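You operate a simulated robot arm through the tools that you are given. There is no shell and no other tool.

You are at the controls of a simulated robot arm. One attempt, no reset.

JOB
Strap the white ring once, tag it 4 and put it back.
Fine: the strap goes on at pull 2; strap before tag.

The check looks at the end state, three seconds after you hand in, the way a careful person would. Anything else that was tipped, shoved, dropped, spilled or broken makes it a failure.

ROBOT AND FRAMES
A 7-joint arm with a two-finger parallel gripper, fixed in place. Base frame: the origin is on the floor under the middle of its stand, x ahead of it, y to its left, z up; the work surface is at about z = 0.808. Units: m, degrees, N and s.
It reaches about 1.372 m from its shoulder. Its first joint turns from -149.0 to 149.0 degrees. Payload 3.43 kg.
The tool frame sits at the grasp point between the pads (the TCP): z along the fingers, y along the line on which they close. The tips reach 0.03 m beyond it. Largest opening 0.094 m; finger width 0.028, thickness 0.01; the body of the gripper, 0.05 by 0.096 m, starts 0.055 m behind the TCP.
Orientation is that of the tool frame in the base frame, as [roll, pitch, yaw] about the fixed x, y, z axes, in that order (R = Rz(yaw) Ry(pitch) Rx(roll)). With the fingers straight down and closing along the base's y, the tool's x points along the base's -x, its y along +y and its z along -z.

CONTROLS
- The arm moves only by the tool move_arm. Its argument "steps" is one flat list of numbers, 7 for each row, row after row: the closure, from 0 (fully open) to 1 (shut), then the shift along the tool's x, y, z in m, then the turn, a rotation vector about the tool's x, y, z in degrees. In form: [jaw, tx, ty, tz, ax, ay, az, jaw, tx, ty, tz, ax, ay, az, ...]. A call has 1 to 20 rows; each row shifts and turns the commanded pose from where the row before left it, along the tool's axes as they then stand. Each row takes 0.2 s and may step no farther than 0.05 m and 8.6 degrees from the row before; otherwise, or with a gripper value out of range, the whole call is refused. A pose out of reach is approached as far as the arm can. The call stops where the force on the tool passes 40 N (or 10 N more than at its start, if that is more) or the arm is blocked; 0.2 s more then pass. Each finger travels about 0.045 m/s and halts on what it meets, pressing with about 35 N; the grip force reading is that of the motor and also rises with nothing between the fingers. The clock runs only during rows and for 0.2 s after the last one: add rows that do not move to give the fingers time. It gives the time, the measured TCP pose, the force on the tool (base axes), the opening and the grip force at its end, in the units of the frame above (readings bear some noise), with the torque about the TCP (base axes, N m) and any sound that the robot's microphone picked up.
- Cameras (640 x 400 px; columns grow to the right, rows downward): "scene" is fixed at [0.4016, 0.4999, 1.3985]; the picture's right is [0.84, -0.54, 0.00], its down [-0.38, -0.60, -0.71] and it looks along [0.38, 0.60, -0.71] (base axes); focal length 246 px, centre (320, 200). "wrist" rides on the gripper at [0.076, 0.014, -0.102] in the tool frame; the picture's right is [-0.18, 0.98, 0.00], its down [-0.75, -0.14, -0.64] and it looks along [-0.63, -0.12, 0.77] (tool axes); focal length 243 px, centre (320, 200).
- grab_frame(camera): a new picture of that camera. No time passes.
- measure_at(camera, pixels): for up to 12 pixels [column, row] of the newest picture of that camera ("zoom" is the newest enlarged one), the place [x, y, z] in the base frame of the surface seen there, good to about 0.002 m. No time passes.
- zoom(camera, box): a new picture of the part [left, top, right, bottom] of that camera's present view, enlarged. No time passes.
- job_done(): hands the job in; it is judged then, once.

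Leave the gripper open and the arm clear of the work at the hand-in unless told otherwise.

The tools are called after ">>>" by a JSON object that holds its "fn" and its "kwargs". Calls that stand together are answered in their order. move_arm: Moves the arm, as the interface text tells. Its arguments: {"type":"object","properties":{"steps":{"type":"array","items":{"type":"number"}}},"required":["steps"]} The other tools are called the same way: grab_frame (camera) takes a picture; measure_at (camera, pixels) gives the place of the surface under pixels of a picture; zoom (camera, box) takes an enlarged picture of a part of a camera's view; job_done () hands the job in.

At the start:

```text
time_s: 0.0
position: [0.3912, 0.9061, 1.1626]
ee_rot: [179.8, -0.1, 180.0]
force: [0.2, 0.5, 0.6]
torque: [-0.01, 0.01, 0.0]
opening: 0.0938
grip_force: 0.1
```

scene: 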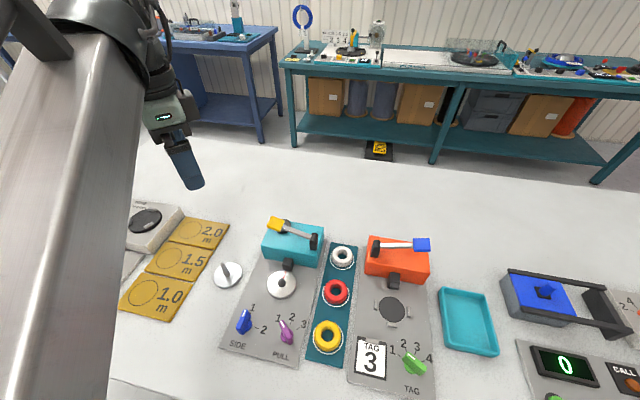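
wrist: 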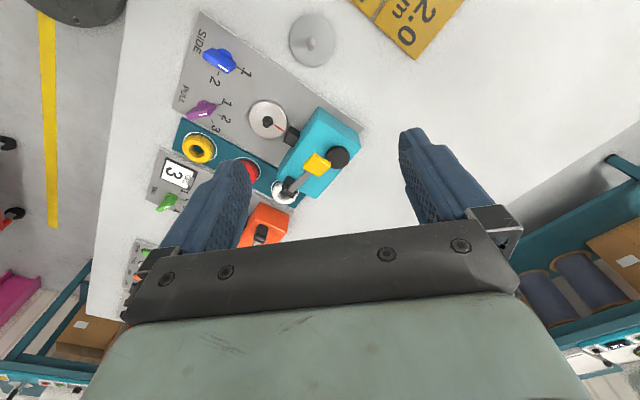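

I see a strapping machine (teal, with SIDE and PULL selectors), a rack with white, red and yellow rings, and a tag machine (orange, showing TAG 3). I'll zoom in for the details first.

>>> {"fn": "zoom", "kwargs": {"camera": "scene", "box": [210, 200, 350, 380]}}

>>> {"fn": "zoom", "kwargs": {"camera": "scene", "box": [330, 220, 450, 400]}}

>>> {"fn": "zoom", "kwargs": {"camera": "wrist", "box": [130, 0, 370, 240]}}

```text
2.22 times, centred on (280, 290) of scene
```

zoom: 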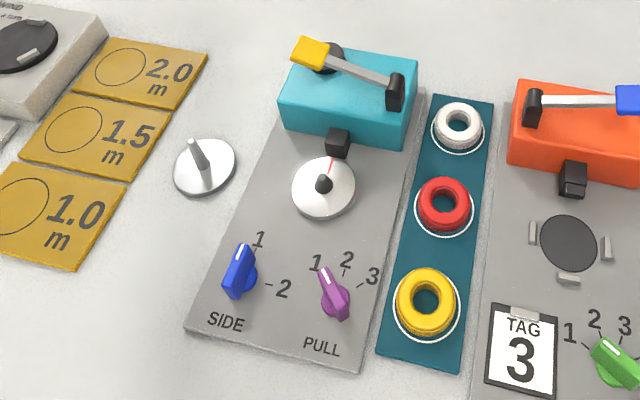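

```text
2.22 times, centred on (390, 310) of scene
```

zoom: 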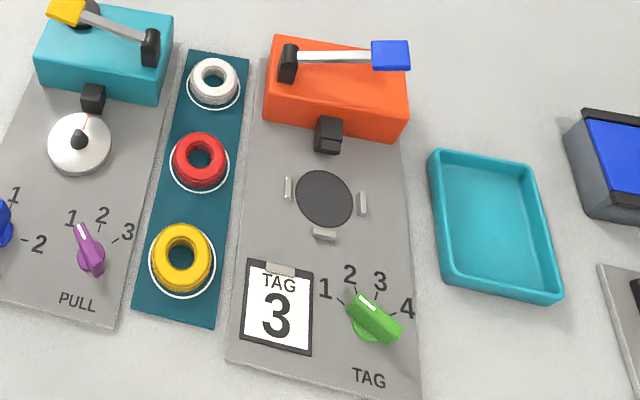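

```text
1.67 times, centred on (250, 120) of wrist
```

zoom: 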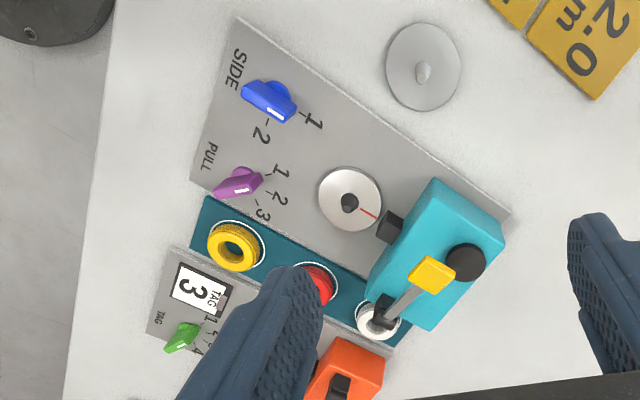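

The dials need a closer look, and so do the benches at the back and the right side of the table. I'll zoom on those areas.

>>> {"fn": "zoom", "kwargs": {"camera": "scene", "box": [280, 0, 400, 75]}}

>>> {"fn": "zoom", "kwargs": {"camera": "scene", "box": [490, 250, 640, 400]}}

>>> {"fn": "zoom", "kwargs": {"camera": "scene", "box": [225, 290, 315, 370]}}

>>> {"fn": "zoom", "kwargs": {"camera": "scene", "box": [340, 325, 440, 400]}}

>>> {"fn": "zoom", "kwargs": {"camera": "scene", "box": [250, 205, 340, 305]}}

>>> {"fn": "zoom", "kwargs": {"camera": "scene", "box": [350, 225, 440, 330]}}

>>> {"fn": "zoom", "kwargs": {"camera": "scene", "box": [110, 190, 250, 330]}}

```text
5.33 times, centred on (340, 38) of scene
```

zoom: 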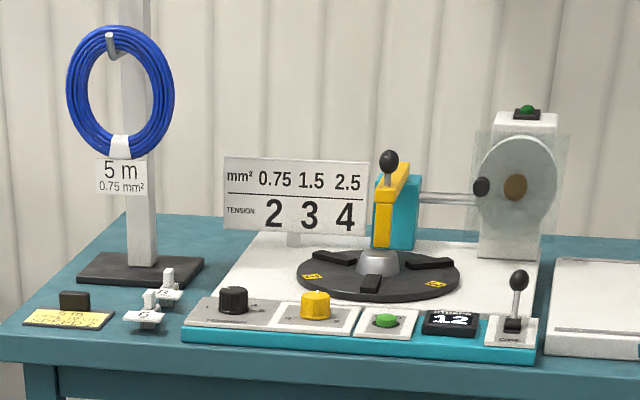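

```text
2.67 times, centred on (565, 325) of scene
```

zoom: 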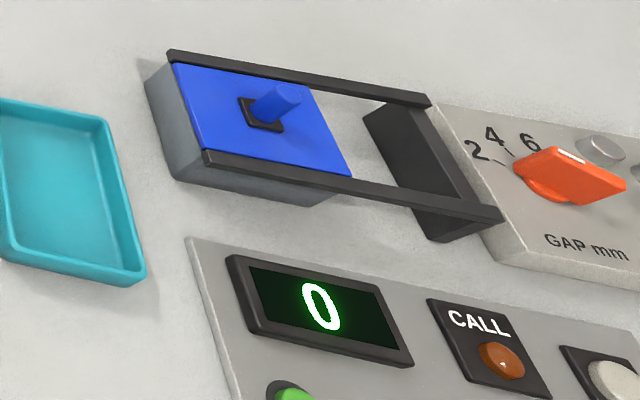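

```text
5.00 times, centred on (270, 330) of scene
```

zoom: 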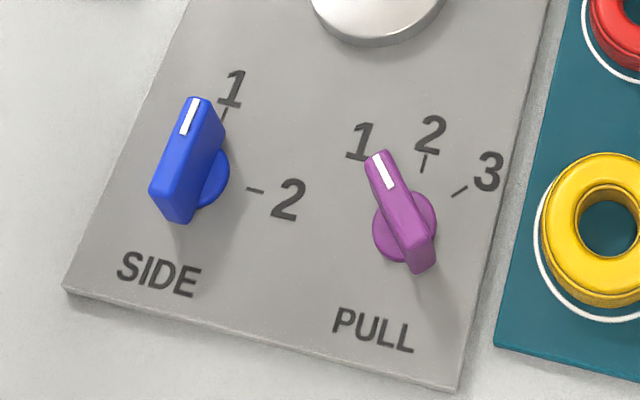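

```text
5.33 times, centred on (390, 362) of scene
```

zoom: 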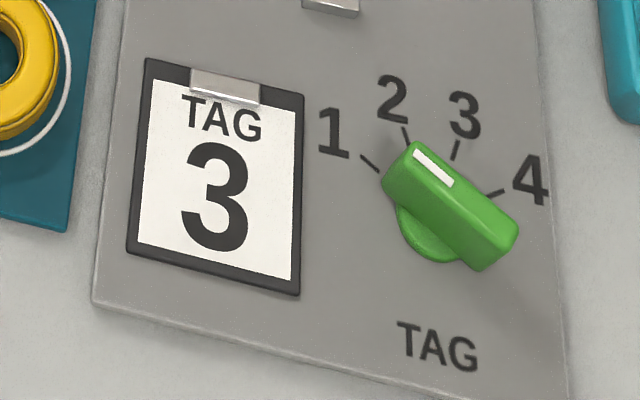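

```text
4.00 times, centred on (295, 255) of scene
```

zoom: 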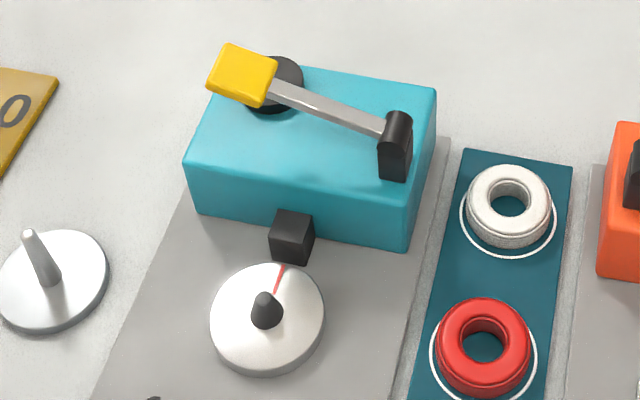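

```text
3.81 times, centred on (395, 278) of scene
```

zoom: 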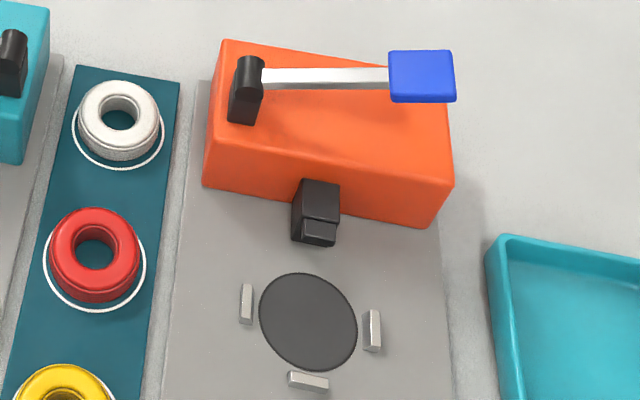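

```text
2.86 times, centred on (180, 260) of scene
```

zoom: 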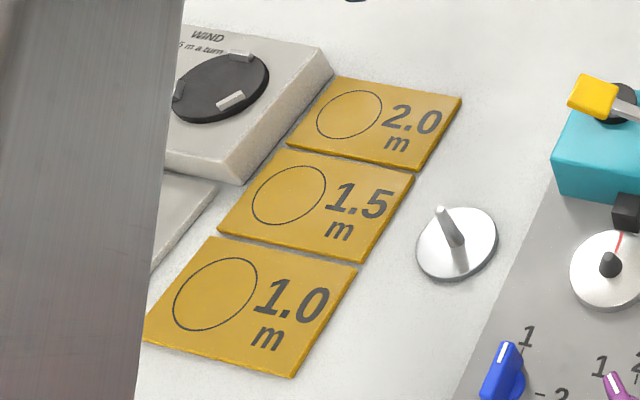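

I'll measure where the main parts are: the white ring and its spot, the turntable, the tag nest, the levers and the knobs. The pixels come from the scene picture.

>>> {"fn": "measure_at", "kwargs": {"camera": "scene", "pixels": [[342, 257], [282, 285], [281, 282], [287, 263], [276, 224], [313, 242], [392, 311], [394, 281], [422, 245], [375, 249], [243, 322], [286, 332]]}}

>>> {"fn": "zoom", "kwargs": {"camera": "scene", "box": [320, 235, 365, 280]}}

```text
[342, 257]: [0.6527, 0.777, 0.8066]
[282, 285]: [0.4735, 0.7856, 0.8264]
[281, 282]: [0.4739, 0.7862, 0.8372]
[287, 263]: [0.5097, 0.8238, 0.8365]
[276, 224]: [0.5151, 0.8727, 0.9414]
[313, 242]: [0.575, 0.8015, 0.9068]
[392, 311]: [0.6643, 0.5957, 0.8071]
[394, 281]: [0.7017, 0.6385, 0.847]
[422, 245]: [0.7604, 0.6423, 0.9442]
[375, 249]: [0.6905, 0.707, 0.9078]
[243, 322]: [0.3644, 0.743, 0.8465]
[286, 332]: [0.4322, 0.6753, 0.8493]
```

```text
8.89 times, centred on (342, 258) of scene
```

zoom: 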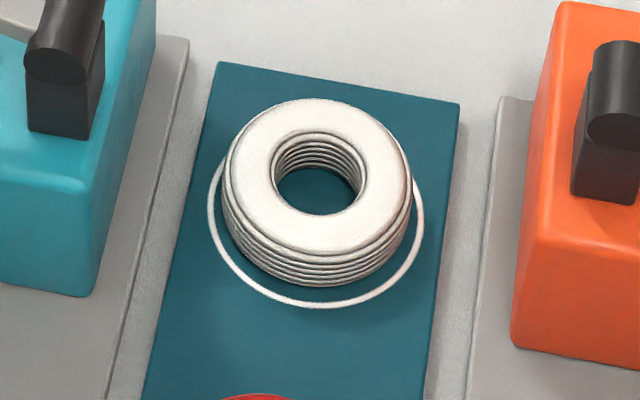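

The white ring is a wound coil sitting inside a white outlined circle. I'll measure points on this zoom for its size, height and centre.

>>> {"fn": "measure_at", "kwargs": {"camera": "zoom", "pixels": [[235, 170], [402, 185], [320, 108], [312, 245], [320, 200], [318, 138], [280, 170], [362, 175], [211, 210], [422, 230], [310, 305], [390, 250]]}}

```text
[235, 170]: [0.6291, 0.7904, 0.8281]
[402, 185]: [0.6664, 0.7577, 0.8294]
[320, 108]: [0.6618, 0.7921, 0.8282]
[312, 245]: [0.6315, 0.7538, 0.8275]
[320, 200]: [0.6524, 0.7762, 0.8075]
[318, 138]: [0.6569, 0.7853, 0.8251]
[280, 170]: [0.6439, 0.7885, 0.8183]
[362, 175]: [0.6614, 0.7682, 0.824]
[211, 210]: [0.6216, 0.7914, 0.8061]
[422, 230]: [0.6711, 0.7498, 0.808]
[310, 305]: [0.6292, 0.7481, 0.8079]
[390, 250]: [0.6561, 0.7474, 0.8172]
```

The scene gives these readings:
- The white ring has its top at z≈0.828 and a diameter of about 0.05, centred near (0.6475, 0.774).
- The station is turned 45° to the base axes.

Next I'll turn the tool to match the station and back off, so the wrist camera can see the dials.

>>> {"fn": "move_arm", "kwargs": {"steps": [0, 0, 0, 0, 0, 0, -7.5, 0, 0, 0, 0, 0, 0, -7.5, 0, 0, 0, 0, 0, 0, -7.5, 0, 0, 0, 0, 0, 0, -7.5, 0, 0, 0, 0, 0, 0, -7.5, 0, 0, 0, 0, 0, 0, -7.5, 0, 0.0416, -0.0154, 0.0171, 0, 0, 0, 0, 0.0416, -0.0154, 0.0171, 0, 0, 0, 0, 0.0416, -0.0154, 0.0171, 0, 0, 0, 0, 0.0416, -0.0154, 0.0171, 0, 0, 0, 0, 0.0416, -0.0154, 0.0171, 0, 0, 0, 0, 0.0416, -0.0154, 0.0171, 0, 0, 0, 0, 0.0416, -0.0154, 0.0171, 0, 0, 0]}}

>>> {"fn": "grab_frame", "kwargs": {"camera": "wrist"}}

>>> {"fn": "grab_frame", "kwargs": {"camera": "scene"}}

```text
time_s: 2.8
position: [0.2606, 0.6223, 1.045]
ee_rot: [179.9, 0.0, -135.0]
force: [-0.6, 0.0, 0.4]
torque: [-0.02, 0.02, 0.02]
opening: 0.094
grip_force: 0.2
```

```text
taken
```

wrist: 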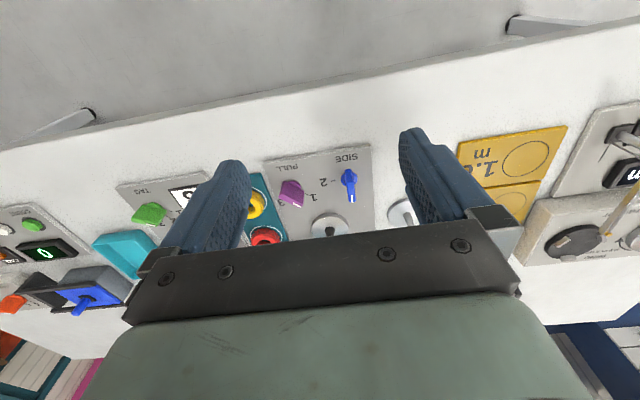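

```text
taken
```

scene: 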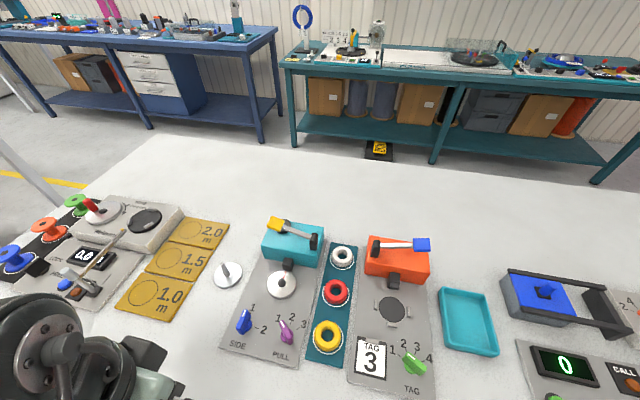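

The arm is out of the way in both views. I'll zoom the wrist view on the strapping dials around (320,190) and on the tag dial around (160,205).

>>> {"fn": "zoom", "kwargs": {"camera": "wrist", "box": [240, 135, 400, 245]}}

>>> {"fn": "zoom", "kwargs": {"camera": "wrist", "box": [100, 160, 230, 260]}}

>>> {"fn": "zoom", "kwargs": {"camera": "scene", "box": [0, 185, 230, 330]}}

```text
3.64 times, centred on (320, 190) of wrist
```

zoom: 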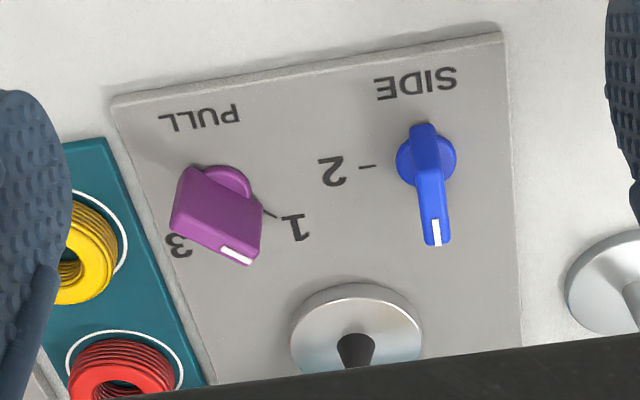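

```text
4.00 times, centred on (165, 210) of wrist
```

zoom: 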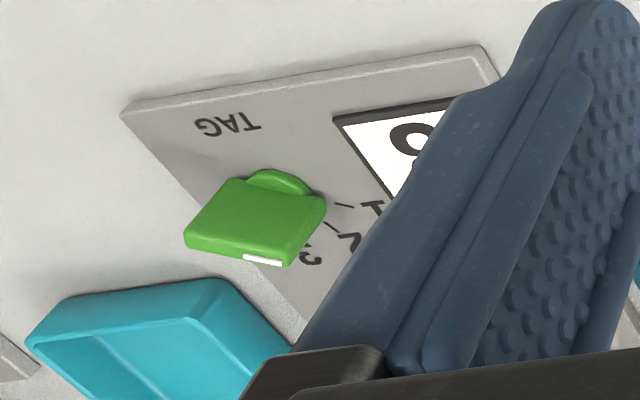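

```text
2.76 times, centred on (115, 258) of scene
```

zoom: 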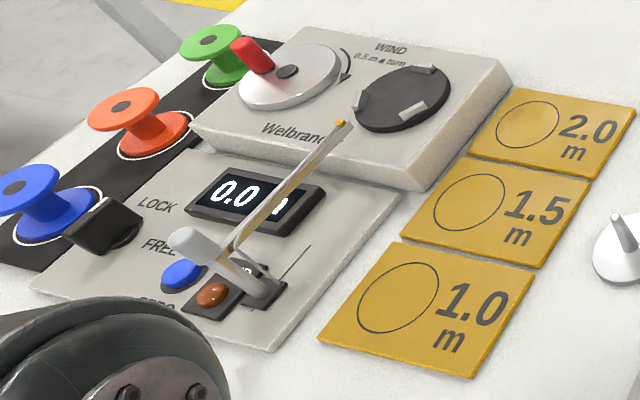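

SIDE points at 1 and PULL sits near 1. I'll zoom again on the PULL/SIDE pair in the scene view and measure the knob bars and tick marks.

>>> {"fn": "zoom", "kwargs": {"camera": "scene", "box": [225, 290, 315, 370]}}

>>> {"fn": "measure_at", "kwargs": {"camera": "zoom", "pixels": [[196, 101], [168, 190], [213, 135], [385, 155], [417, 250], [424, 270], [437, 215], [368, 165], [424, 165], [460, 191], [224, 112], [256, 190]]}}

```text
5.00 times, centred on (270, 330) of scene
```

zoom: 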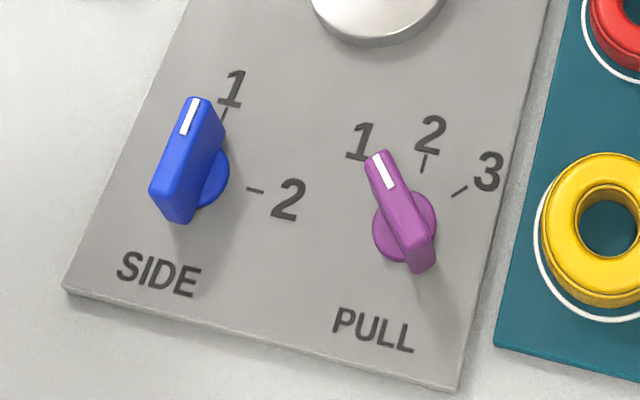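

```text
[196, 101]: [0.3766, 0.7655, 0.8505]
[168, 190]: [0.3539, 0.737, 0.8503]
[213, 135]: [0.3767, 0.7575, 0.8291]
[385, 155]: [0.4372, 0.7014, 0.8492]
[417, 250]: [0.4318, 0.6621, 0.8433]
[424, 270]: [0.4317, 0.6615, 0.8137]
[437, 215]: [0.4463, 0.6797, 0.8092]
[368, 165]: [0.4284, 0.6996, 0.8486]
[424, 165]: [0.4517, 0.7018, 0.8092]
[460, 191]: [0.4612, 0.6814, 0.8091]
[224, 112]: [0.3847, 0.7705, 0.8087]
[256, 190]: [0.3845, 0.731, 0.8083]
```

PULL's bar points about 45° left of straight ahead, which is 1. Tick 2 is straight ahead and the knob tops are at z≈0.850. Now the TAG knob.

>>> {"fn": "zoom", "kwargs": {"camera": "scene", "box": [340, 325, 440, 400]}}

>>> {"fn": "measure_at", "kwargs": {"camera": "zoom", "pixels": [[432, 168], [498, 235], [420, 145], [388, 185], [508, 225], [475, 265], [369, 163], [405, 135], [456, 149], [496, 192], [430, 245], [455, 258]]}}

```text
5.33 times, centred on (390, 362) of scene
```

zoom: 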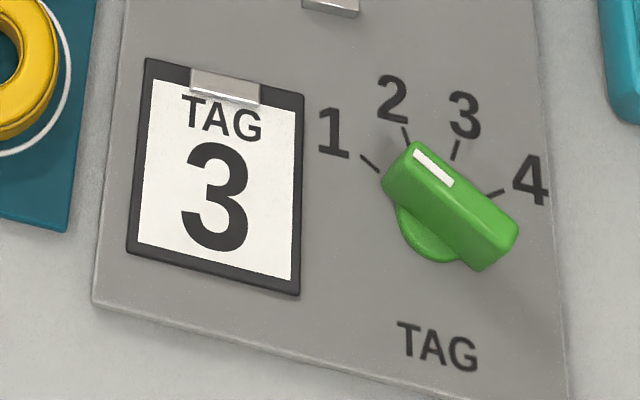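

```text
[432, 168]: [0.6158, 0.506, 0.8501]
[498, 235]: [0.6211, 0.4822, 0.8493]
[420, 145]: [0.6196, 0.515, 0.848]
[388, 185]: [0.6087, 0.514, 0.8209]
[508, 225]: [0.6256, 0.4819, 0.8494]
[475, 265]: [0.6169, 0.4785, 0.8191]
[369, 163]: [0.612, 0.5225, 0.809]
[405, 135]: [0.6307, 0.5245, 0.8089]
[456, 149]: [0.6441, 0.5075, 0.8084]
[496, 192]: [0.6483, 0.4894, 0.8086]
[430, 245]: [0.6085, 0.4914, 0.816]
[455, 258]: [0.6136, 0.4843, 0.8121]
```

TAG's bar points about 57° left, at tick 1. Ticks 1 to 4 lie near −57°, −20°, +20° and +57°. Now I'll measure the turntable, cone and strap head in a zoom.

>>> {"fn": "zoom", "kwargs": {"camera": "scene", "box": [255, 250, 315, 305]}}

>>> {"fn": "zoom", "kwargs": {"camera": "scene", "box": [365, 265, 425, 335]}}

>>> {"fn": "zoom", "kwargs": {"camera": "scene", "box": [255, 205, 335, 275]}}

>>> {"fn": "zoom", "kwargs": {"camera": "scene", "box": [358, 225, 442, 295]}}

```text
7.27 times, centred on (285, 278) of scene
```

zoom: 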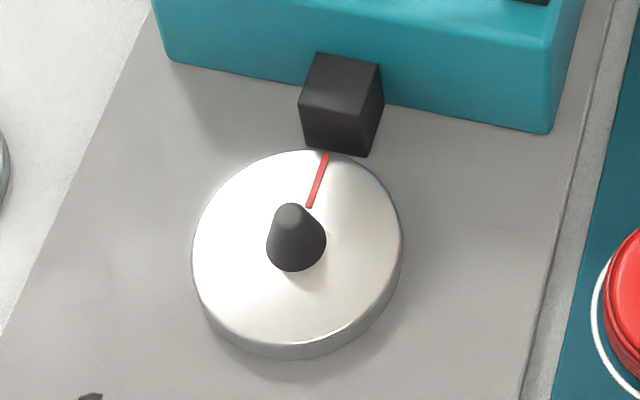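

```text
5.71 times, centred on (395, 300) of scene
```

zoom: 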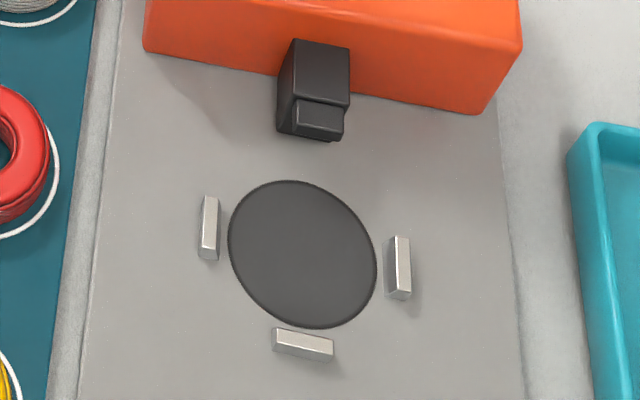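

```text
5.71 times, centred on (295, 240) of scene
```

zoom: 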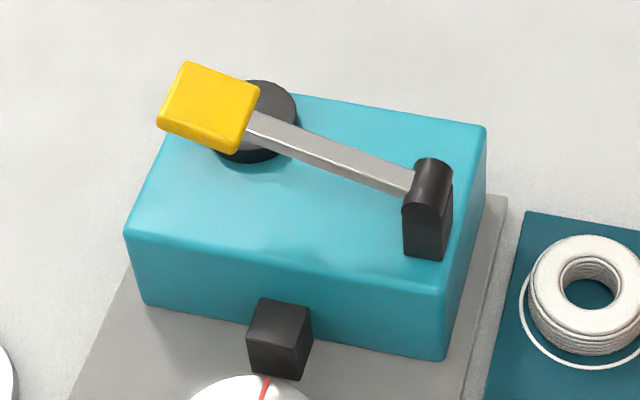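

```text
5.71 times, centred on (400, 260) of scene
```

zoom: 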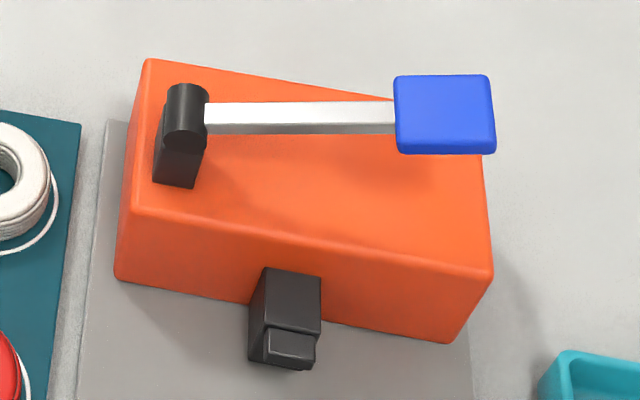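

The newest zoom shows the tag machine, so I'll measure its lever and body corners there.

>>> {"fn": "measure_at", "kwargs": {"camera": "zoom", "pixels": [[445, 110], [403, 85], [485, 85], [485, 140], [402, 140], [187, 95], [150, 70], [135, 205], [487, 268], [295, 290], [285, 340], [295, 360]]}}

>>> {"fn": "zoom", "kwargs": {"camera": "scene", "box": [255, 205, 335, 275]}}

>>> {"fn": "measure_at", "kwargs": {"camera": "zoom", "pixels": [[210, 105], [190, 70], [252, 90], [170, 120], [230, 142], [430, 170], [485, 130], [440, 290], [130, 235], [285, 110], [280, 320], [262, 340]]}}

>>> {"fn": "zoom", "kwargs": {"camera": "scene", "box": [365, 265, 425, 335]}}

>>> {"fn": "measure_at", "kwargs": {"camera": "zoom", "pixels": [[302, 250], [233, 235], [372, 270], [290, 183], [310, 323], [210, 203], [212, 250], [399, 243], [402, 290], [280, 335], [328, 345], [318, 120]]}}

>>> {"fn": "zoom", "kwargs": {"camera": "scene", "box": [255, 250, 315, 305]}}

>>> {"fn": "measure_at", "kwargs": {"camera": "zoom", "pixels": [[200, 250], [397, 240], [320, 156], [285, 340], [290, 210], [275, 262], [318, 255], [340, 85], [310, 105], [360, 115], [330, 150], [297, 350]]}}

```text
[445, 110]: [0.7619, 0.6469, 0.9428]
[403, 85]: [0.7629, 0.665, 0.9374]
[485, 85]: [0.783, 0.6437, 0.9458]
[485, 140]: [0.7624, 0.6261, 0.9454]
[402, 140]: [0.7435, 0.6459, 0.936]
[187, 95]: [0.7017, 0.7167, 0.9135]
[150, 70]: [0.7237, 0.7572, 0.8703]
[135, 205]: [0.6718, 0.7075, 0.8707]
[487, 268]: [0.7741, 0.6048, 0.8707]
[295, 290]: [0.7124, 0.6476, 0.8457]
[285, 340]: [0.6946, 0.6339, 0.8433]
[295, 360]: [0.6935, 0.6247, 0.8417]
```

```text
5.71 times, centred on (295, 240) of scene
```

zoom: 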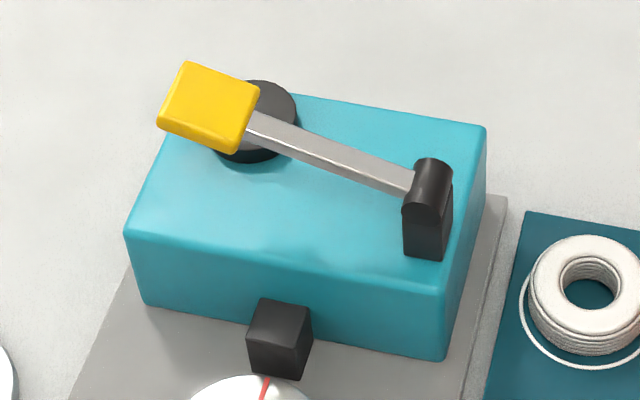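

```text
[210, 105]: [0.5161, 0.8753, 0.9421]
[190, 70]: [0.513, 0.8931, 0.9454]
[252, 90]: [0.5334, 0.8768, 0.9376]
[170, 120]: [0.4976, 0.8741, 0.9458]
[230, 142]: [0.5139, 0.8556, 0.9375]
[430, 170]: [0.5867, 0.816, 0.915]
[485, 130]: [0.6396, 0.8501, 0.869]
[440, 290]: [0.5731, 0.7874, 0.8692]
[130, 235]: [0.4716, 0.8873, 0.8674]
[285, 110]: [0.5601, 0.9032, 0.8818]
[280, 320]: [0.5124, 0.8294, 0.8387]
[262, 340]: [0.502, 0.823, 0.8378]
```

```text
5.71 times, centred on (395, 300) of scene
```

zoom: 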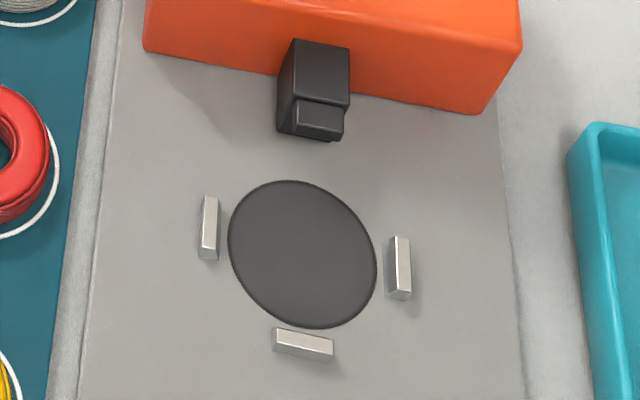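

```text
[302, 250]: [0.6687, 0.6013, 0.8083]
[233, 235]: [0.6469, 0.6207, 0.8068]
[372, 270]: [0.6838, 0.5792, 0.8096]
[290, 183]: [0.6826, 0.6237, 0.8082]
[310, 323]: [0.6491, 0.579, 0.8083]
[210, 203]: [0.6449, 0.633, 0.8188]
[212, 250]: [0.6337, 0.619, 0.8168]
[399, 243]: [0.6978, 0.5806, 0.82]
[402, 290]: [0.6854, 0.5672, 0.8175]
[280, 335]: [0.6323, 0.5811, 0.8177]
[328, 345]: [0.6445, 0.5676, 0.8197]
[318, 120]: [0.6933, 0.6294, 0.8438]
```

```text
7.27 times, centred on (285, 278) of scene
```

zoom: 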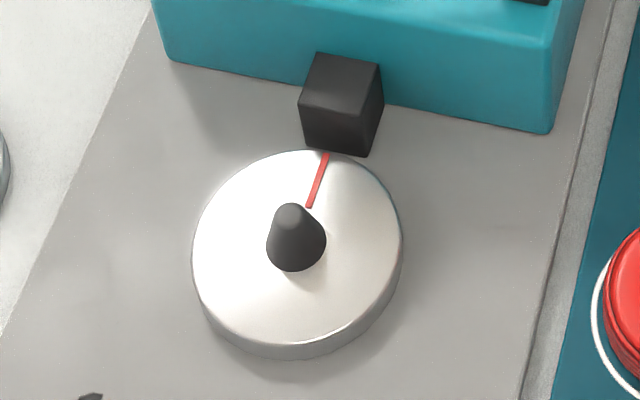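

```text
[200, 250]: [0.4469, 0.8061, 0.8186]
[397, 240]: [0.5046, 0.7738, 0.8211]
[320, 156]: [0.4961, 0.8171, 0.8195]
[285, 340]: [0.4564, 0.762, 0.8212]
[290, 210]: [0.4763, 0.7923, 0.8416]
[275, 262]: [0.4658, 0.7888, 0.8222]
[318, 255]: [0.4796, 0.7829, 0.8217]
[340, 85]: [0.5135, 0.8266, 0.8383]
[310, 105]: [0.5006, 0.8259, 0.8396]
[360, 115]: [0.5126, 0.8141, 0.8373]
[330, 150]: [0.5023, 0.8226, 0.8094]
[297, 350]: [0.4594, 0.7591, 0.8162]
```

From these readings, with u along the station to the right and v away from me:
- **Turntable:** centre near (0.475, 0.789), disc top at z 0.820.
- **Tag nest:** centre near (0.666, 0.601), with low stops on its left, right and near sides.
- **Levers:** both handles rise at about 18° over the machine bodies, whose tops are at z 0.87.

Next I'll go above the PULL knob, turn the fingers to straddle its bar, and look.

>>> {"fn": "move_arm", "kwargs": {"steps": [0.45, -0.0326, -0.0159, 0.019, 0, 0, 0, 0.45, -0.0326, -0.0159, 0.019, 0, 0, 0, 0.45, -0.0326, -0.0159, 0.019, 0, 0, 0, 0.45, -0.0326, -0.0159, 0.019, 0, 0, 0, 0.45, -0.0326, -0.0159, 0.019, 0, 0, 0, 0.45, 0, 0, 0, 0, 0, -7.5, 0.45, 0, 0, 0, 0, 0, -7.5, 0.45, 0, 0, 0, 0, 0, -7.5, 0.45, 0, 0, 0, 0, 0, -7.5, 0.45, 0, 0, 0, 0, 0, -7.5, 0.45, 0, 0, 0, 0, 0, -7.5, 0.45, 0, 0, 0, 0, 0, 0]}}

>>> {"fn": "grab_frame", "kwargs": {"camera": "wrist"}}

>>> {"fn": "grab_frame", "kwargs": {"camera": "scene"}}

```text
time_s: 5.4
position: [0.434, 0.6839, 0.9478]
ee_rot: [-179.9, 0.0, -90.0]
force: [1.1, 0.4, -0.6]
torque: [0.03, 0.03, 0.0]
opening: 0.0518
grip_force: 0.1
```

```text
taken
```

wrist: 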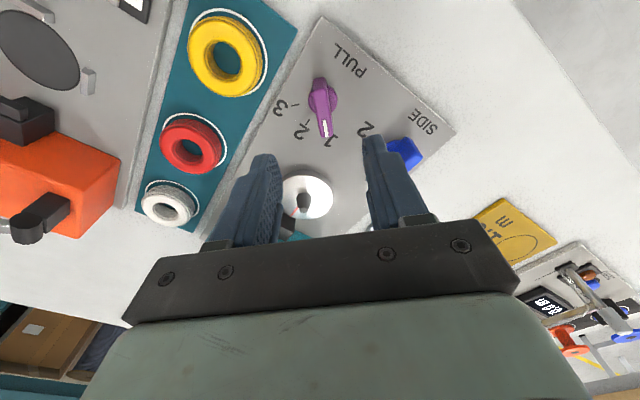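

```text
taken
```

scene: 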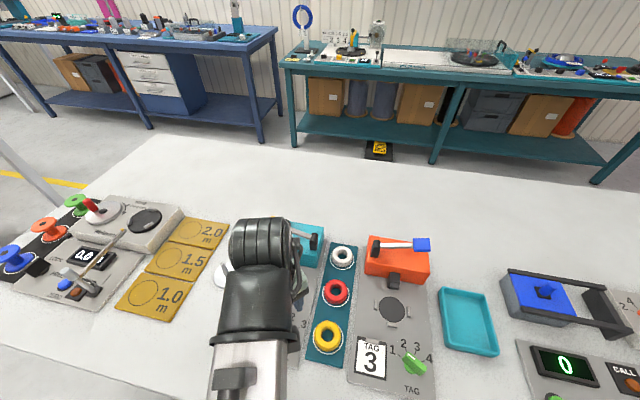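

The wrist camera sees the PULL knob from above at (322,105). I'll zoom in and measure the bar's outline to find its axis.

>>> {"fn": "zoom", "kwargs": {"camera": "wrist", "box": [270, 50, 370, 160]}}

>>> {"fn": "measure_at", "kwargs": {"camera": "wrist", "pixels": [[320, 84], [326, 133], [323, 110], [315, 82], [326, 82], [319, 134], [333, 133], [336, 100], [310, 105], [316, 128], [331, 128], [388, 155]]}}

```text
3.64 times, centred on (320, 105) of wrist
```

zoom: 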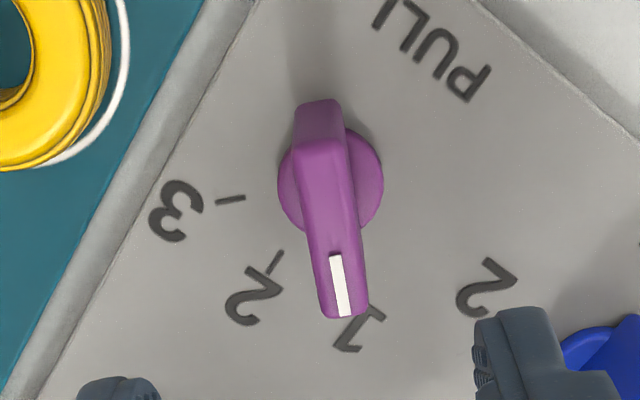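

```text
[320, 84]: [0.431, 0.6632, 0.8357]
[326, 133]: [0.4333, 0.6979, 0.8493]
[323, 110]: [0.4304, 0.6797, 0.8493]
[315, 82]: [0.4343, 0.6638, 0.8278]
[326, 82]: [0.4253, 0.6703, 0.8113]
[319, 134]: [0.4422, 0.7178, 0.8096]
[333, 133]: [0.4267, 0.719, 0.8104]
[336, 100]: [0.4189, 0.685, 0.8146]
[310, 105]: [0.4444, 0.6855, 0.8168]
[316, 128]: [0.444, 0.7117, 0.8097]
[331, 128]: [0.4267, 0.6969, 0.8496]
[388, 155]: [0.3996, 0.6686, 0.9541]
```

I'll take finer points from the zoom: bar top edges near (308,180) and (350,180), the tip at (343,310), and the base disc edges.

>>> {"fn": "measure_at", "kwargs": {"camera": "zoom", "pixels": [[305, 165], [345, 165], [312, 220], [355, 220], [322, 300], [360, 300], [322, 145], [343, 312], [283, 190], [380, 185], [325, 110], [335, 205]]}}

```text
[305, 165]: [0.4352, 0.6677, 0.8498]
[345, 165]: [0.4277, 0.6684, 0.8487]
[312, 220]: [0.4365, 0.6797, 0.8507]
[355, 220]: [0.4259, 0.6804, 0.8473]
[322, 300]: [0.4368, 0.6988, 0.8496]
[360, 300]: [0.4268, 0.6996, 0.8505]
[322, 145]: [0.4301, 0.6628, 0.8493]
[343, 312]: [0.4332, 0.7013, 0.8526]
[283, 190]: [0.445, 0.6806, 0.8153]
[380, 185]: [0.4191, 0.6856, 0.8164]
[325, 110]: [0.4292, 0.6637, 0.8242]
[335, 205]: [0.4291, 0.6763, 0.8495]
```

The bar runs along base y with its axis near (0.4318, 0.6823), about 11 mm thick, and its top is at 0.850. The open fingers straddle it. I'll centre by about 2 mm and lower to TCP z≈0.853, then check before closing.

>>> {"fn": "move_arm", "kwargs": {"steps": [0.45, 0.0016, 0.0022, 0.025, 0, 0, 0, 0.45, 0, 0, 0.025, 0, 0, 0, 0.45, 0, 0, 0.025, 0, 0, 0, 0.45, 0, 0, 0.0198, 0, 0, 0, 0.45, 0, 0, 0, 0, 0, 0]}}

>>> {"fn": "grab_frame", "kwargs": {"camera": "wrist"}}

```text
time_s: 6.6
position: [0.4312, 0.6828, 0.8538]
ee_rot: [-180.0, 0.0, -90.0]
force: [-0.2, 0.4, 0.4]
torque: [0.04, 0.0, 0.01]
opening: 0.0518
grip_force: 0.1
```

```text
taken
```

wrist: 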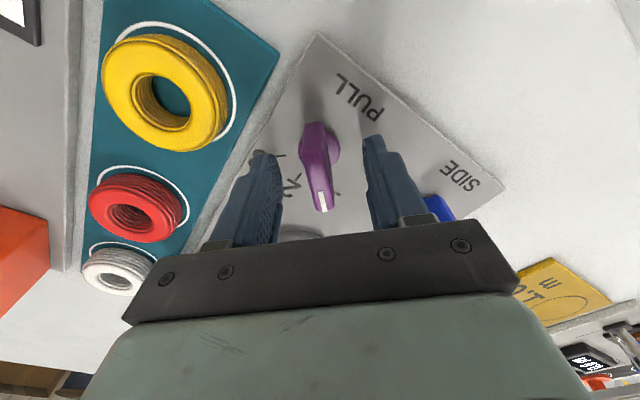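

The fingers are on either side of the purple bar. I'll close on it, then turn 45° clockwise (seen from above) to bring PULL to 2.

>>> {"fn": "move_arm", "kwargs": {"steps": [1, 0, 0, 0, 0, 0, 0, 1, 0, 0, 0, 0, 0, 0, 1, 0, 0, 0, 0, 0, 0, 1, 0, 0, 0, 0, 0, 0]}}

>>> {"fn": "grab_frame", "kwargs": {"camera": "wrist"}}

```text
time_s: 7.6
position: [0.4311, 0.6832, 0.8541]
ee_rot: [-179.9, 0.0, -90.0]
force: [7.9, 1.3, 17.4]
torque: [-0.48, 0.33, 0.01]
opening: 0.0119
grip_force: 43.5
```

```text
taken
```

wrist: 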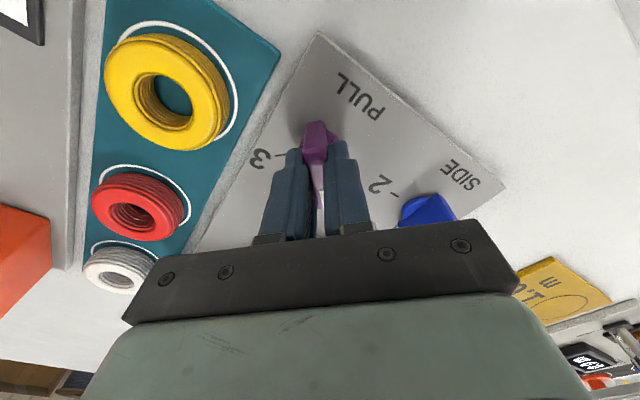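

The grip holds at an 11.9 mm opening, and the upward push of about 17 N is below the limit. Now the 45° turn.

>>> {"fn": "move_arm", "kwargs": {"steps": [1, 0, 0, 0, 0, 0, 7.5, 1, 0, 0, 0, 0, 0, 7.5, 1, 0, 0, 0, 0, 0, 7.5, 1, 0, 0, 0, 0, 0, 7.5, 1, 0, 0, 0, 0, 0, 7.5, 1, 0, 0, 0, 0, 0, 7.5, 1, 0, 0, 0, 0, 0, 0]}}

>>> {"fn": "grab_frame", "kwargs": {"camera": "wrist"}}

```text
time_s: 9.2
position: [0.4313, 0.6837, 0.8536]
ee_rot: [179.9, 0.1, -135.1]
force: [-3.2, 10.5, 35.8]
torque: [-0.02, -0.42, 0.0]
opening: 0.0118
grip_force: 45.2
```

```text
taken
```

wrist: 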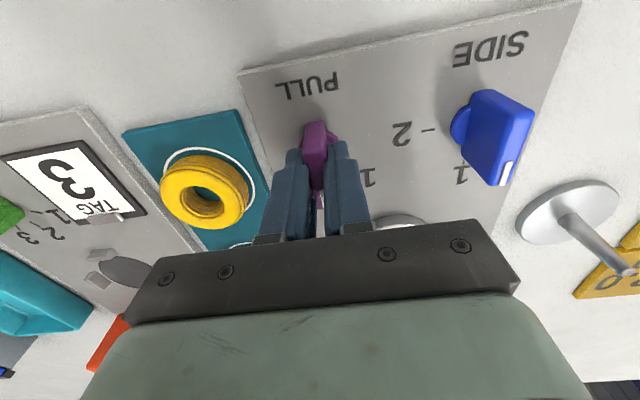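

The turn finished with the knob following. I'll open the fingers, rise about 0.095 m, and check the pointer.

>>> {"fn": "move_arm", "kwargs": {"steps": [0.45, 0, 0, 0, 0, 0, 0, 0.45, 0, 0, 0, 0, 0, 0, 0.45, 0, 0, 0, 0, 0, 0, 0.45, 0, 0, -0.03, 0, 0, 0, 0.45, 0, 0, -0.035, 0, 0, 0, 0.45, 0, 0, -0.035, 0, 0, 0, 0.45, 0, 0, 0, 0, 0, 0]}}

>>> {"fn": "zoom", "kwargs": {"camera": "wrist", "box": [240, 50, 440, 180]}}

```text
time_s: 10.8
position: [0.4319, 0.6822, 0.9556]
ee_rot: [-180.0, 0.0, -135.1]
force: [-0.9, 0.1, -1.5]
torque: [0.02, 0.02, -0.02]
opening: 0.0517
grip_force: 0.0
```

```text
3.08 times, centred on (340, 115) of wrist
```

zoom: 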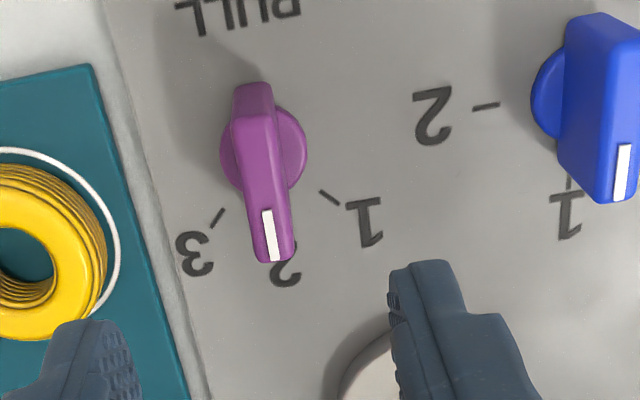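

PULL now points at 2 and SIDE still at 1. Next I'll move about 0.264 m right to above the TAG knob near (0.618, 0.495) and look before turning.

>>> {"fn": "move_arm", "kwargs": {"steps": [0.45, 0, -0.044, 0, 0, 0, 0, 0.45, 0, -0.044, 0, 0, 0, 0, 0.45, 0, -0.044, 0, 0, 0, 0, 0.45, 0, -0.044, 0, 0, 0, 0, 0.45, 0, -0.044, 0, 0, 0, 0, 0.45, 0, -0.044, 0, 0, 0, 0, 0.45, 0, 0, 0, 0, 0, 0]}}

>>> {"fn": "grab_frame", "kwargs": {"camera": "wrist"}}

>>> {"fn": "zoom", "kwargs": {"camera": "wrist", "box": [260, 60, 400, 160]}}

```text
time_s: 12.4
position: [0.618, 0.4956, 0.9545]
ee_rot: [-180.0, 0.1, -135.1]
force: [0.2, 0.0, -0.4]
torque: [-0.02, 0.0, -0.02]
opening: 0.0516
grip_force: 0.0
```

```text
taken
```

wrist: 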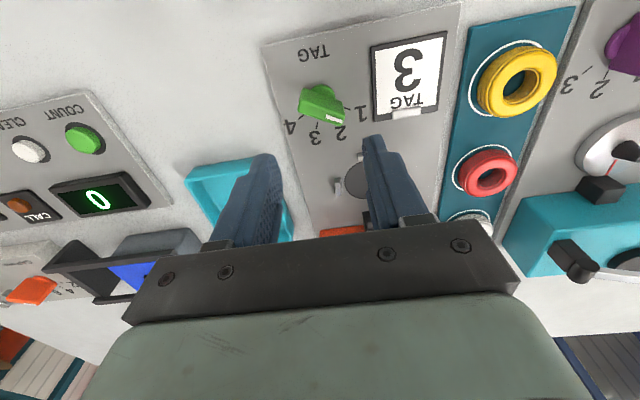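

```text
4.00 times, centred on (330, 110) of wrist
```

zoom: 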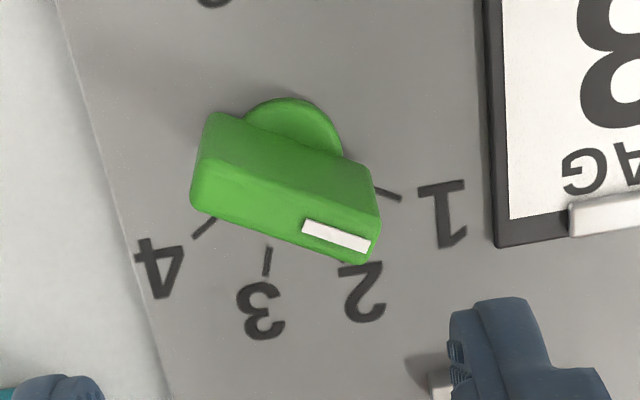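

TAG is on 1. I'll measure the green bar's top edges and base disc in this zoom.

>>> {"fn": "measure_at", "kwargs": {"camera": "zoom", "pixels": [[205, 165], [375, 195], [195, 200], [365, 255], [290, 170], [275, 222], [255, 105], [340, 150], [300, 102], [360, 185], [232, 155], [220, 205]]}}

```text
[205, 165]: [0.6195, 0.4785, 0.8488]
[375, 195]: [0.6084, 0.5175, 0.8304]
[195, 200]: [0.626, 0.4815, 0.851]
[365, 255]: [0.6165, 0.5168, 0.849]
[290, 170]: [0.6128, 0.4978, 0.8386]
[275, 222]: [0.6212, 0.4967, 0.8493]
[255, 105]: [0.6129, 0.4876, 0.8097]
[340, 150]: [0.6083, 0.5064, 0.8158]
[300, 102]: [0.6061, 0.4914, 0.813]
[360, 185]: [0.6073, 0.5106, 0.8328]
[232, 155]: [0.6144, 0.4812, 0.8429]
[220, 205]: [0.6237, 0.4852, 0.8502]
```

The bar lies 60° left of straight ahead, so tick 4 is 120° clockwise from here. I'll first turn the gripper 60° counter-clockwise to line up with the bar, then measure its centre again.

>>> {"fn": "move_arm", "kwargs": {"steps": [0.45, 0, 0, 0, 0, 0, -7.5, 0.45, 0, 0, 0, 0, 0, -7.5, 0.45, 0, 0, 0, 0, 0, -7.5, 0.45, 0, 0, 0, 0, 0, -7.5, 0.45, 0, 0, 0, 0, 0, -7.5, 0.45, 0, 0, 0, 0, 0, -7.5, 0.45, 0, 0, 0, 0, 0, -7.5, 0.45, 0, 0, 0, 0, 0, -7.5, 0.45, 0, 0, 0, 0, 0, 0]}}

>>> {"fn": "grab_frame", "kwargs": {"camera": "wrist"}}

>>> {"fn": "zoom", "kwargs": {"camera": "wrist", "box": [270, 50, 370, 160]}}

>>> {"fn": "measure_at", "kwargs": {"camera": "zoom", "pixels": [[305, 165], [345, 165], [312, 220], [355, 220], [322, 290], [350, 290], [322, 145], [343, 305], [283, 190], [380, 185], [325, 110], [335, 205]]}}

```text
time_s: 14.4
position: [0.6175, 0.4954, 0.9532]
ee_rot: [180.0, 0.0, -74.8]
force: [0.2, -0.1, -0.3]
torque: [0.01, -0.01, -0.03]
opening: 0.0517
grip_force: 0.0
```

```text
taken
```

wrist: 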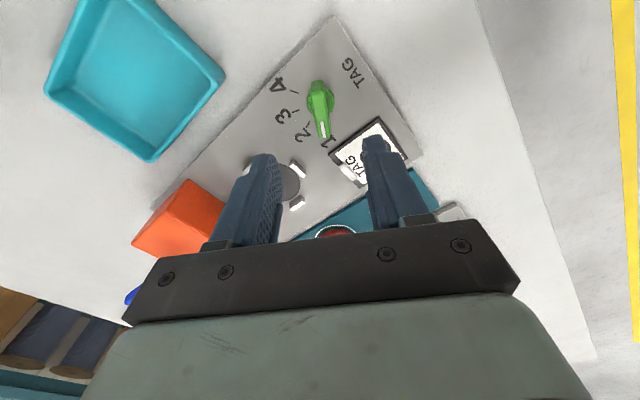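

```text
3.64 times, centred on (320, 105) of wrist
```

zoom: 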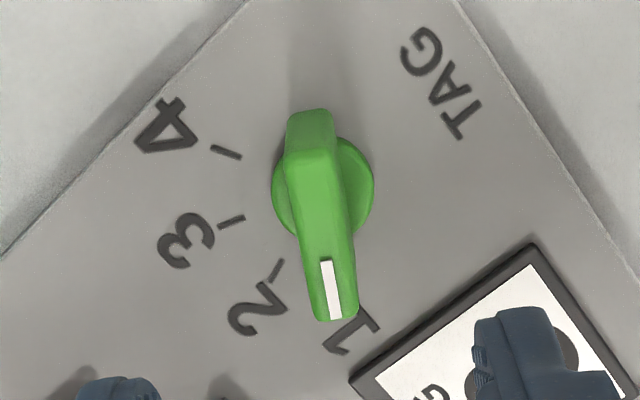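

```text
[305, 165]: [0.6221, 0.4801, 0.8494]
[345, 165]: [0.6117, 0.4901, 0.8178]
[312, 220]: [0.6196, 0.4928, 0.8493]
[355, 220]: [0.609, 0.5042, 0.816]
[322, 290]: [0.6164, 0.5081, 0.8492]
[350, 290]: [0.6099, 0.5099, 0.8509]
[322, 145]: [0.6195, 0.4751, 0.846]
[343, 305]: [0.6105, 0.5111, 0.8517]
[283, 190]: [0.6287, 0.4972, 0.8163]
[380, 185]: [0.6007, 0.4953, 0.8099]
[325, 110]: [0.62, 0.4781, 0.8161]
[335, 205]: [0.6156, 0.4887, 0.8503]
```

The gripper lines up with the green bar within about 1 mm. Before lowering I'll check that the right finger clears the card frame, whose corners are at (350,380) and (535,247) in the zoom.

>>> {"fn": "measure_at", "kwargs": {"camera": "zoom", "pixels": [[352, 380], [533, 250], [440, 315], [590, 350], [370, 185], [275, 185]]}}

```text
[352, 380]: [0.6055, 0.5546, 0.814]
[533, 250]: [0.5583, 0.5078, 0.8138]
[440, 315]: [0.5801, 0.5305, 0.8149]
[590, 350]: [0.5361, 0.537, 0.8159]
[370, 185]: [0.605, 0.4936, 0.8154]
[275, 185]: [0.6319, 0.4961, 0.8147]
```

The card frame is low (z 0.814) and well clear. I'll go straight down 0.100 m so the fingers straddle the bar.

>>> {"fn": "move_arm", "kwargs": {"steps": [0.45, 0.0004, 0, 0.025, 0, 0, 0, 0.45, 0, 0, 0.025, 0, 0, 0, 0.45, 0, 0, 0.025, 0, 0, 0, 0.45, 0, 0, 0.0245, 0, 0, 0, 0.45, 0, 0, 0, 0, 0, 0]}}

>>> {"fn": "grab_frame", "kwargs": {"camera": "wrist"}}

```text
time_s: 15.6
position: [0.6176, 0.4941, 0.8546]
ee_rot: [-179.9, 0.0, -75.0]
force: [0.2, 1.0, -0.5]
torque: [0.01, -0.02, 0.0]
opening: 0.0517
grip_force: 0.0
```

```text
taken
```

wrist: 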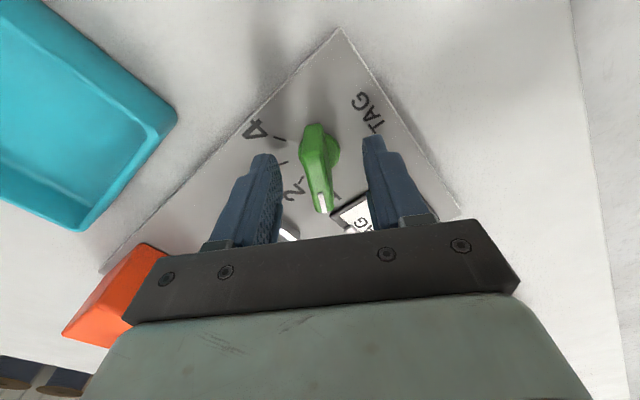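

The bar sits between the fingers. I'll close on it a little more gently than before.

>>> {"fn": "move_arm", "kwargs": {"steps": [0.9, 0, 0, 0, 0, 0, 0, 0.9, 0, 0, 0, 0, 0, 0, 0.9, 0, 0, 0, 0, 0, 0, 0.9, 0, 0, 0, 0, 0, 0]}}

```text
time_s: 16.6
position: [0.6173, 0.4951, 0.8546]
ee_rot: [-179.9, 0.0, -75.0]
force: [6.4, 1.2, 5.7]
torque: [-0.02, -0.08, -0.04]
opening: 0.0131
grip_force: 3.6
```

It's a light grip, 13.1 mm opening and 3.6 N. I'll firm it slightly and turn the first 60° clockwise.

>>> {"fn": "move_arm", "kwargs": {"steps": [0.95, 0, 0, 0, 0, 0, 0, 0.95, 0, 0, 0, 0, 0, 7.5, 0.95, 0, 0, 0, 0, 0, 7.5, 0.95, 0, 0, 0, 0, 0, 7.5, 0.95, 0, 0, 0, 0, 0, 7.5, 0.95, 0, 0, 0, 0, 0, 7.5, 0.95, 0, 0, 0, 0, 0, 7.5, 0.95, 0, 0, 0, 0, 0, 7.5, 0.95, 0, 0, 0, 0, 0, 7.5]}}

>>> {"fn": "grab_frame", "kwargs": {"camera": "wrist"}}

```text
time_s: 18.6
position: [0.6152, 0.4943, 0.8543]
ee_rot: [179.8, 0.0, -135.0]
force: [-34.4, 5.0, 4.1]
torque: [0.31, -0.98, 0.04]
opening: 0.0117
grip_force: 45.2
```

```text
taken
```

wrist: 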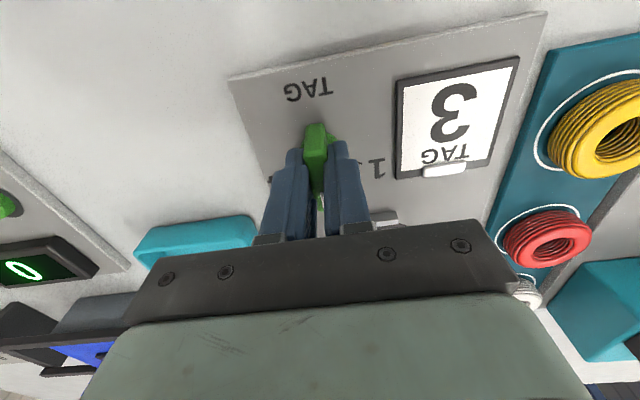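

A sideways force of about 34 N built up, which means the knob's axis is 2–3 mm from my TCP, near (0.616, 0.497). I'll open, look, and re-centre before finishing the turn.

>>> {"fn": "move_arm", "kwargs": {"steps": [0.45, 0, 0, 0, 0, 0, 0, 0.45, 0, 0, 0, 0, 0, 0, 0.45, 0, 0, 0, 0, 0, 0]}}

>>> {"fn": "grab_frame", "kwargs": {"camera": "wrist"}}

>>> {"fn": "zoom", "kwargs": {"camera": "wrist", "box": [260, 80, 380, 240]}}

```text
time_s: 19.4
position: [0.619, 0.4956, 0.8542]
ee_rot: [-179.9, 0.0, -135.0]
force: [0.0, -1.1, -0.2]
torque: [0.0, -0.01, 0.0]
opening: 0.0514
grip_force: 0.0
```

```text
taken
```

wrist: 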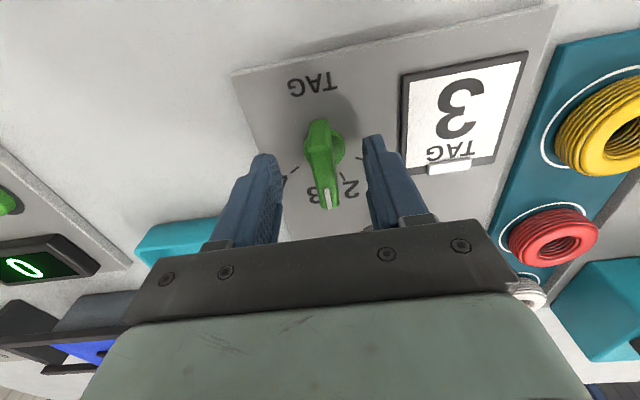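

```text
2.50 times, centred on (320, 160) of wrist
```

zoom: 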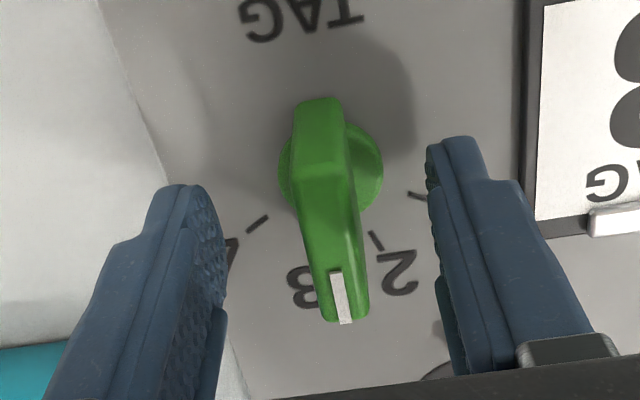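

The knob is now between 2 and 3. I'll measure its top face and base disc in this zoom to fix the axis.

>>> {"fn": "measure_at", "kwargs": {"camera": "zoom", "pixels": [[300, 170], [340, 170], [308, 230], [352, 230], [320, 300], [362, 300], [318, 150], [342, 318], [283, 190], [380, 175], [320, 102], [330, 210]]}}

```text
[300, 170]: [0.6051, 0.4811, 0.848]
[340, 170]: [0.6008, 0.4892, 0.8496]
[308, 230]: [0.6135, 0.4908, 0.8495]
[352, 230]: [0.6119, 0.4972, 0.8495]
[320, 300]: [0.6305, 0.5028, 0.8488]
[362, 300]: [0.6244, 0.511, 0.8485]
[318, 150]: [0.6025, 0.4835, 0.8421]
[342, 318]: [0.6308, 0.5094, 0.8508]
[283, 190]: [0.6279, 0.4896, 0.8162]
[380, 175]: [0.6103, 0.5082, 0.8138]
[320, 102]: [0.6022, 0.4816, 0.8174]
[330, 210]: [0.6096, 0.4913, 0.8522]
```

The axis is at about (0.6166, 0.497), so my TCP needs to shift about 2.5 mm left. I'll shift, close, and turn the remaining 60° clockwise.

>>> {"fn": "move_arm", "kwargs": {"steps": [0.45, 0.0003, 0.0025, 0, 0, 0, 0, 0.95, 0, 0, 0, 0, 0, 0, 0.95, 0, 0, 0, 0, 0, 0, 0.95, 0, 0, 0, 0, 0, 0, 0.95, 0, 0, 0, 0, 0, 0]}}

```text
time_s: 20.6
position: [0.6159, 0.496, 0.8547]
ee_rot: [-180.0, 0.1, -135.1]
force: [3.5, -2.2, 8.1]
torque: [-0.02, 0.13, 0.0]
opening: 0.0119
grip_force: 44.2
```

Closed with small side forces. Now I'll turn 60° clockwise.

>>> {"fn": "move_arm", "kwargs": {"steps": [0.95, 0, 0, 0, 0, 0, 7.5, 0.95, 0, 0, 0, 0, 0, 7.5, 0.95, 0, 0, 0, 0, 0, 7.5, 0.95, 0, 0, 0, 0, 0, 7.5, 0.95, 0, 0, 0, 0, 0, 7.5, 0.95, 0, 0, 0, 0, 0, 7.5, 0.95, 0, 0, 0, 0, 0, 7.5, 0.95, 0, 0, 0, 0, 0, 7.5, 0.95, 0, 0, 0, 0, 0, 0]}}

>>> {"fn": "grab_frame", "kwargs": {"camera": "wrist"}}

```text
time_s: 22.6
position: [0.6164, 0.4967, 0.8548]
ee_rot: [179.9, 0.0, 164.9]
force: [5.7, 12.7, 18.8]
torque: [-0.53, -0.66, 0.1]
opening: 0.0118
grip_force: 44.9
```

```text
taken
```

wrist: 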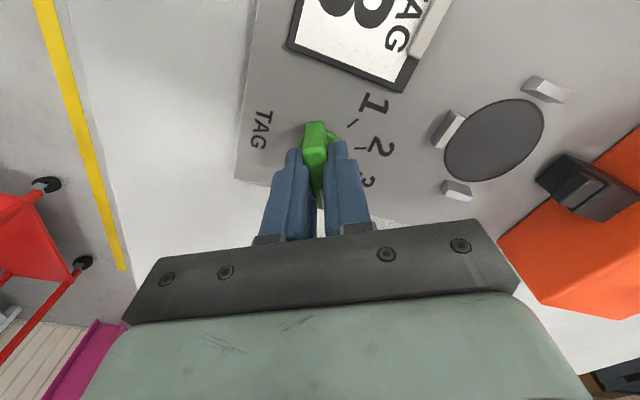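

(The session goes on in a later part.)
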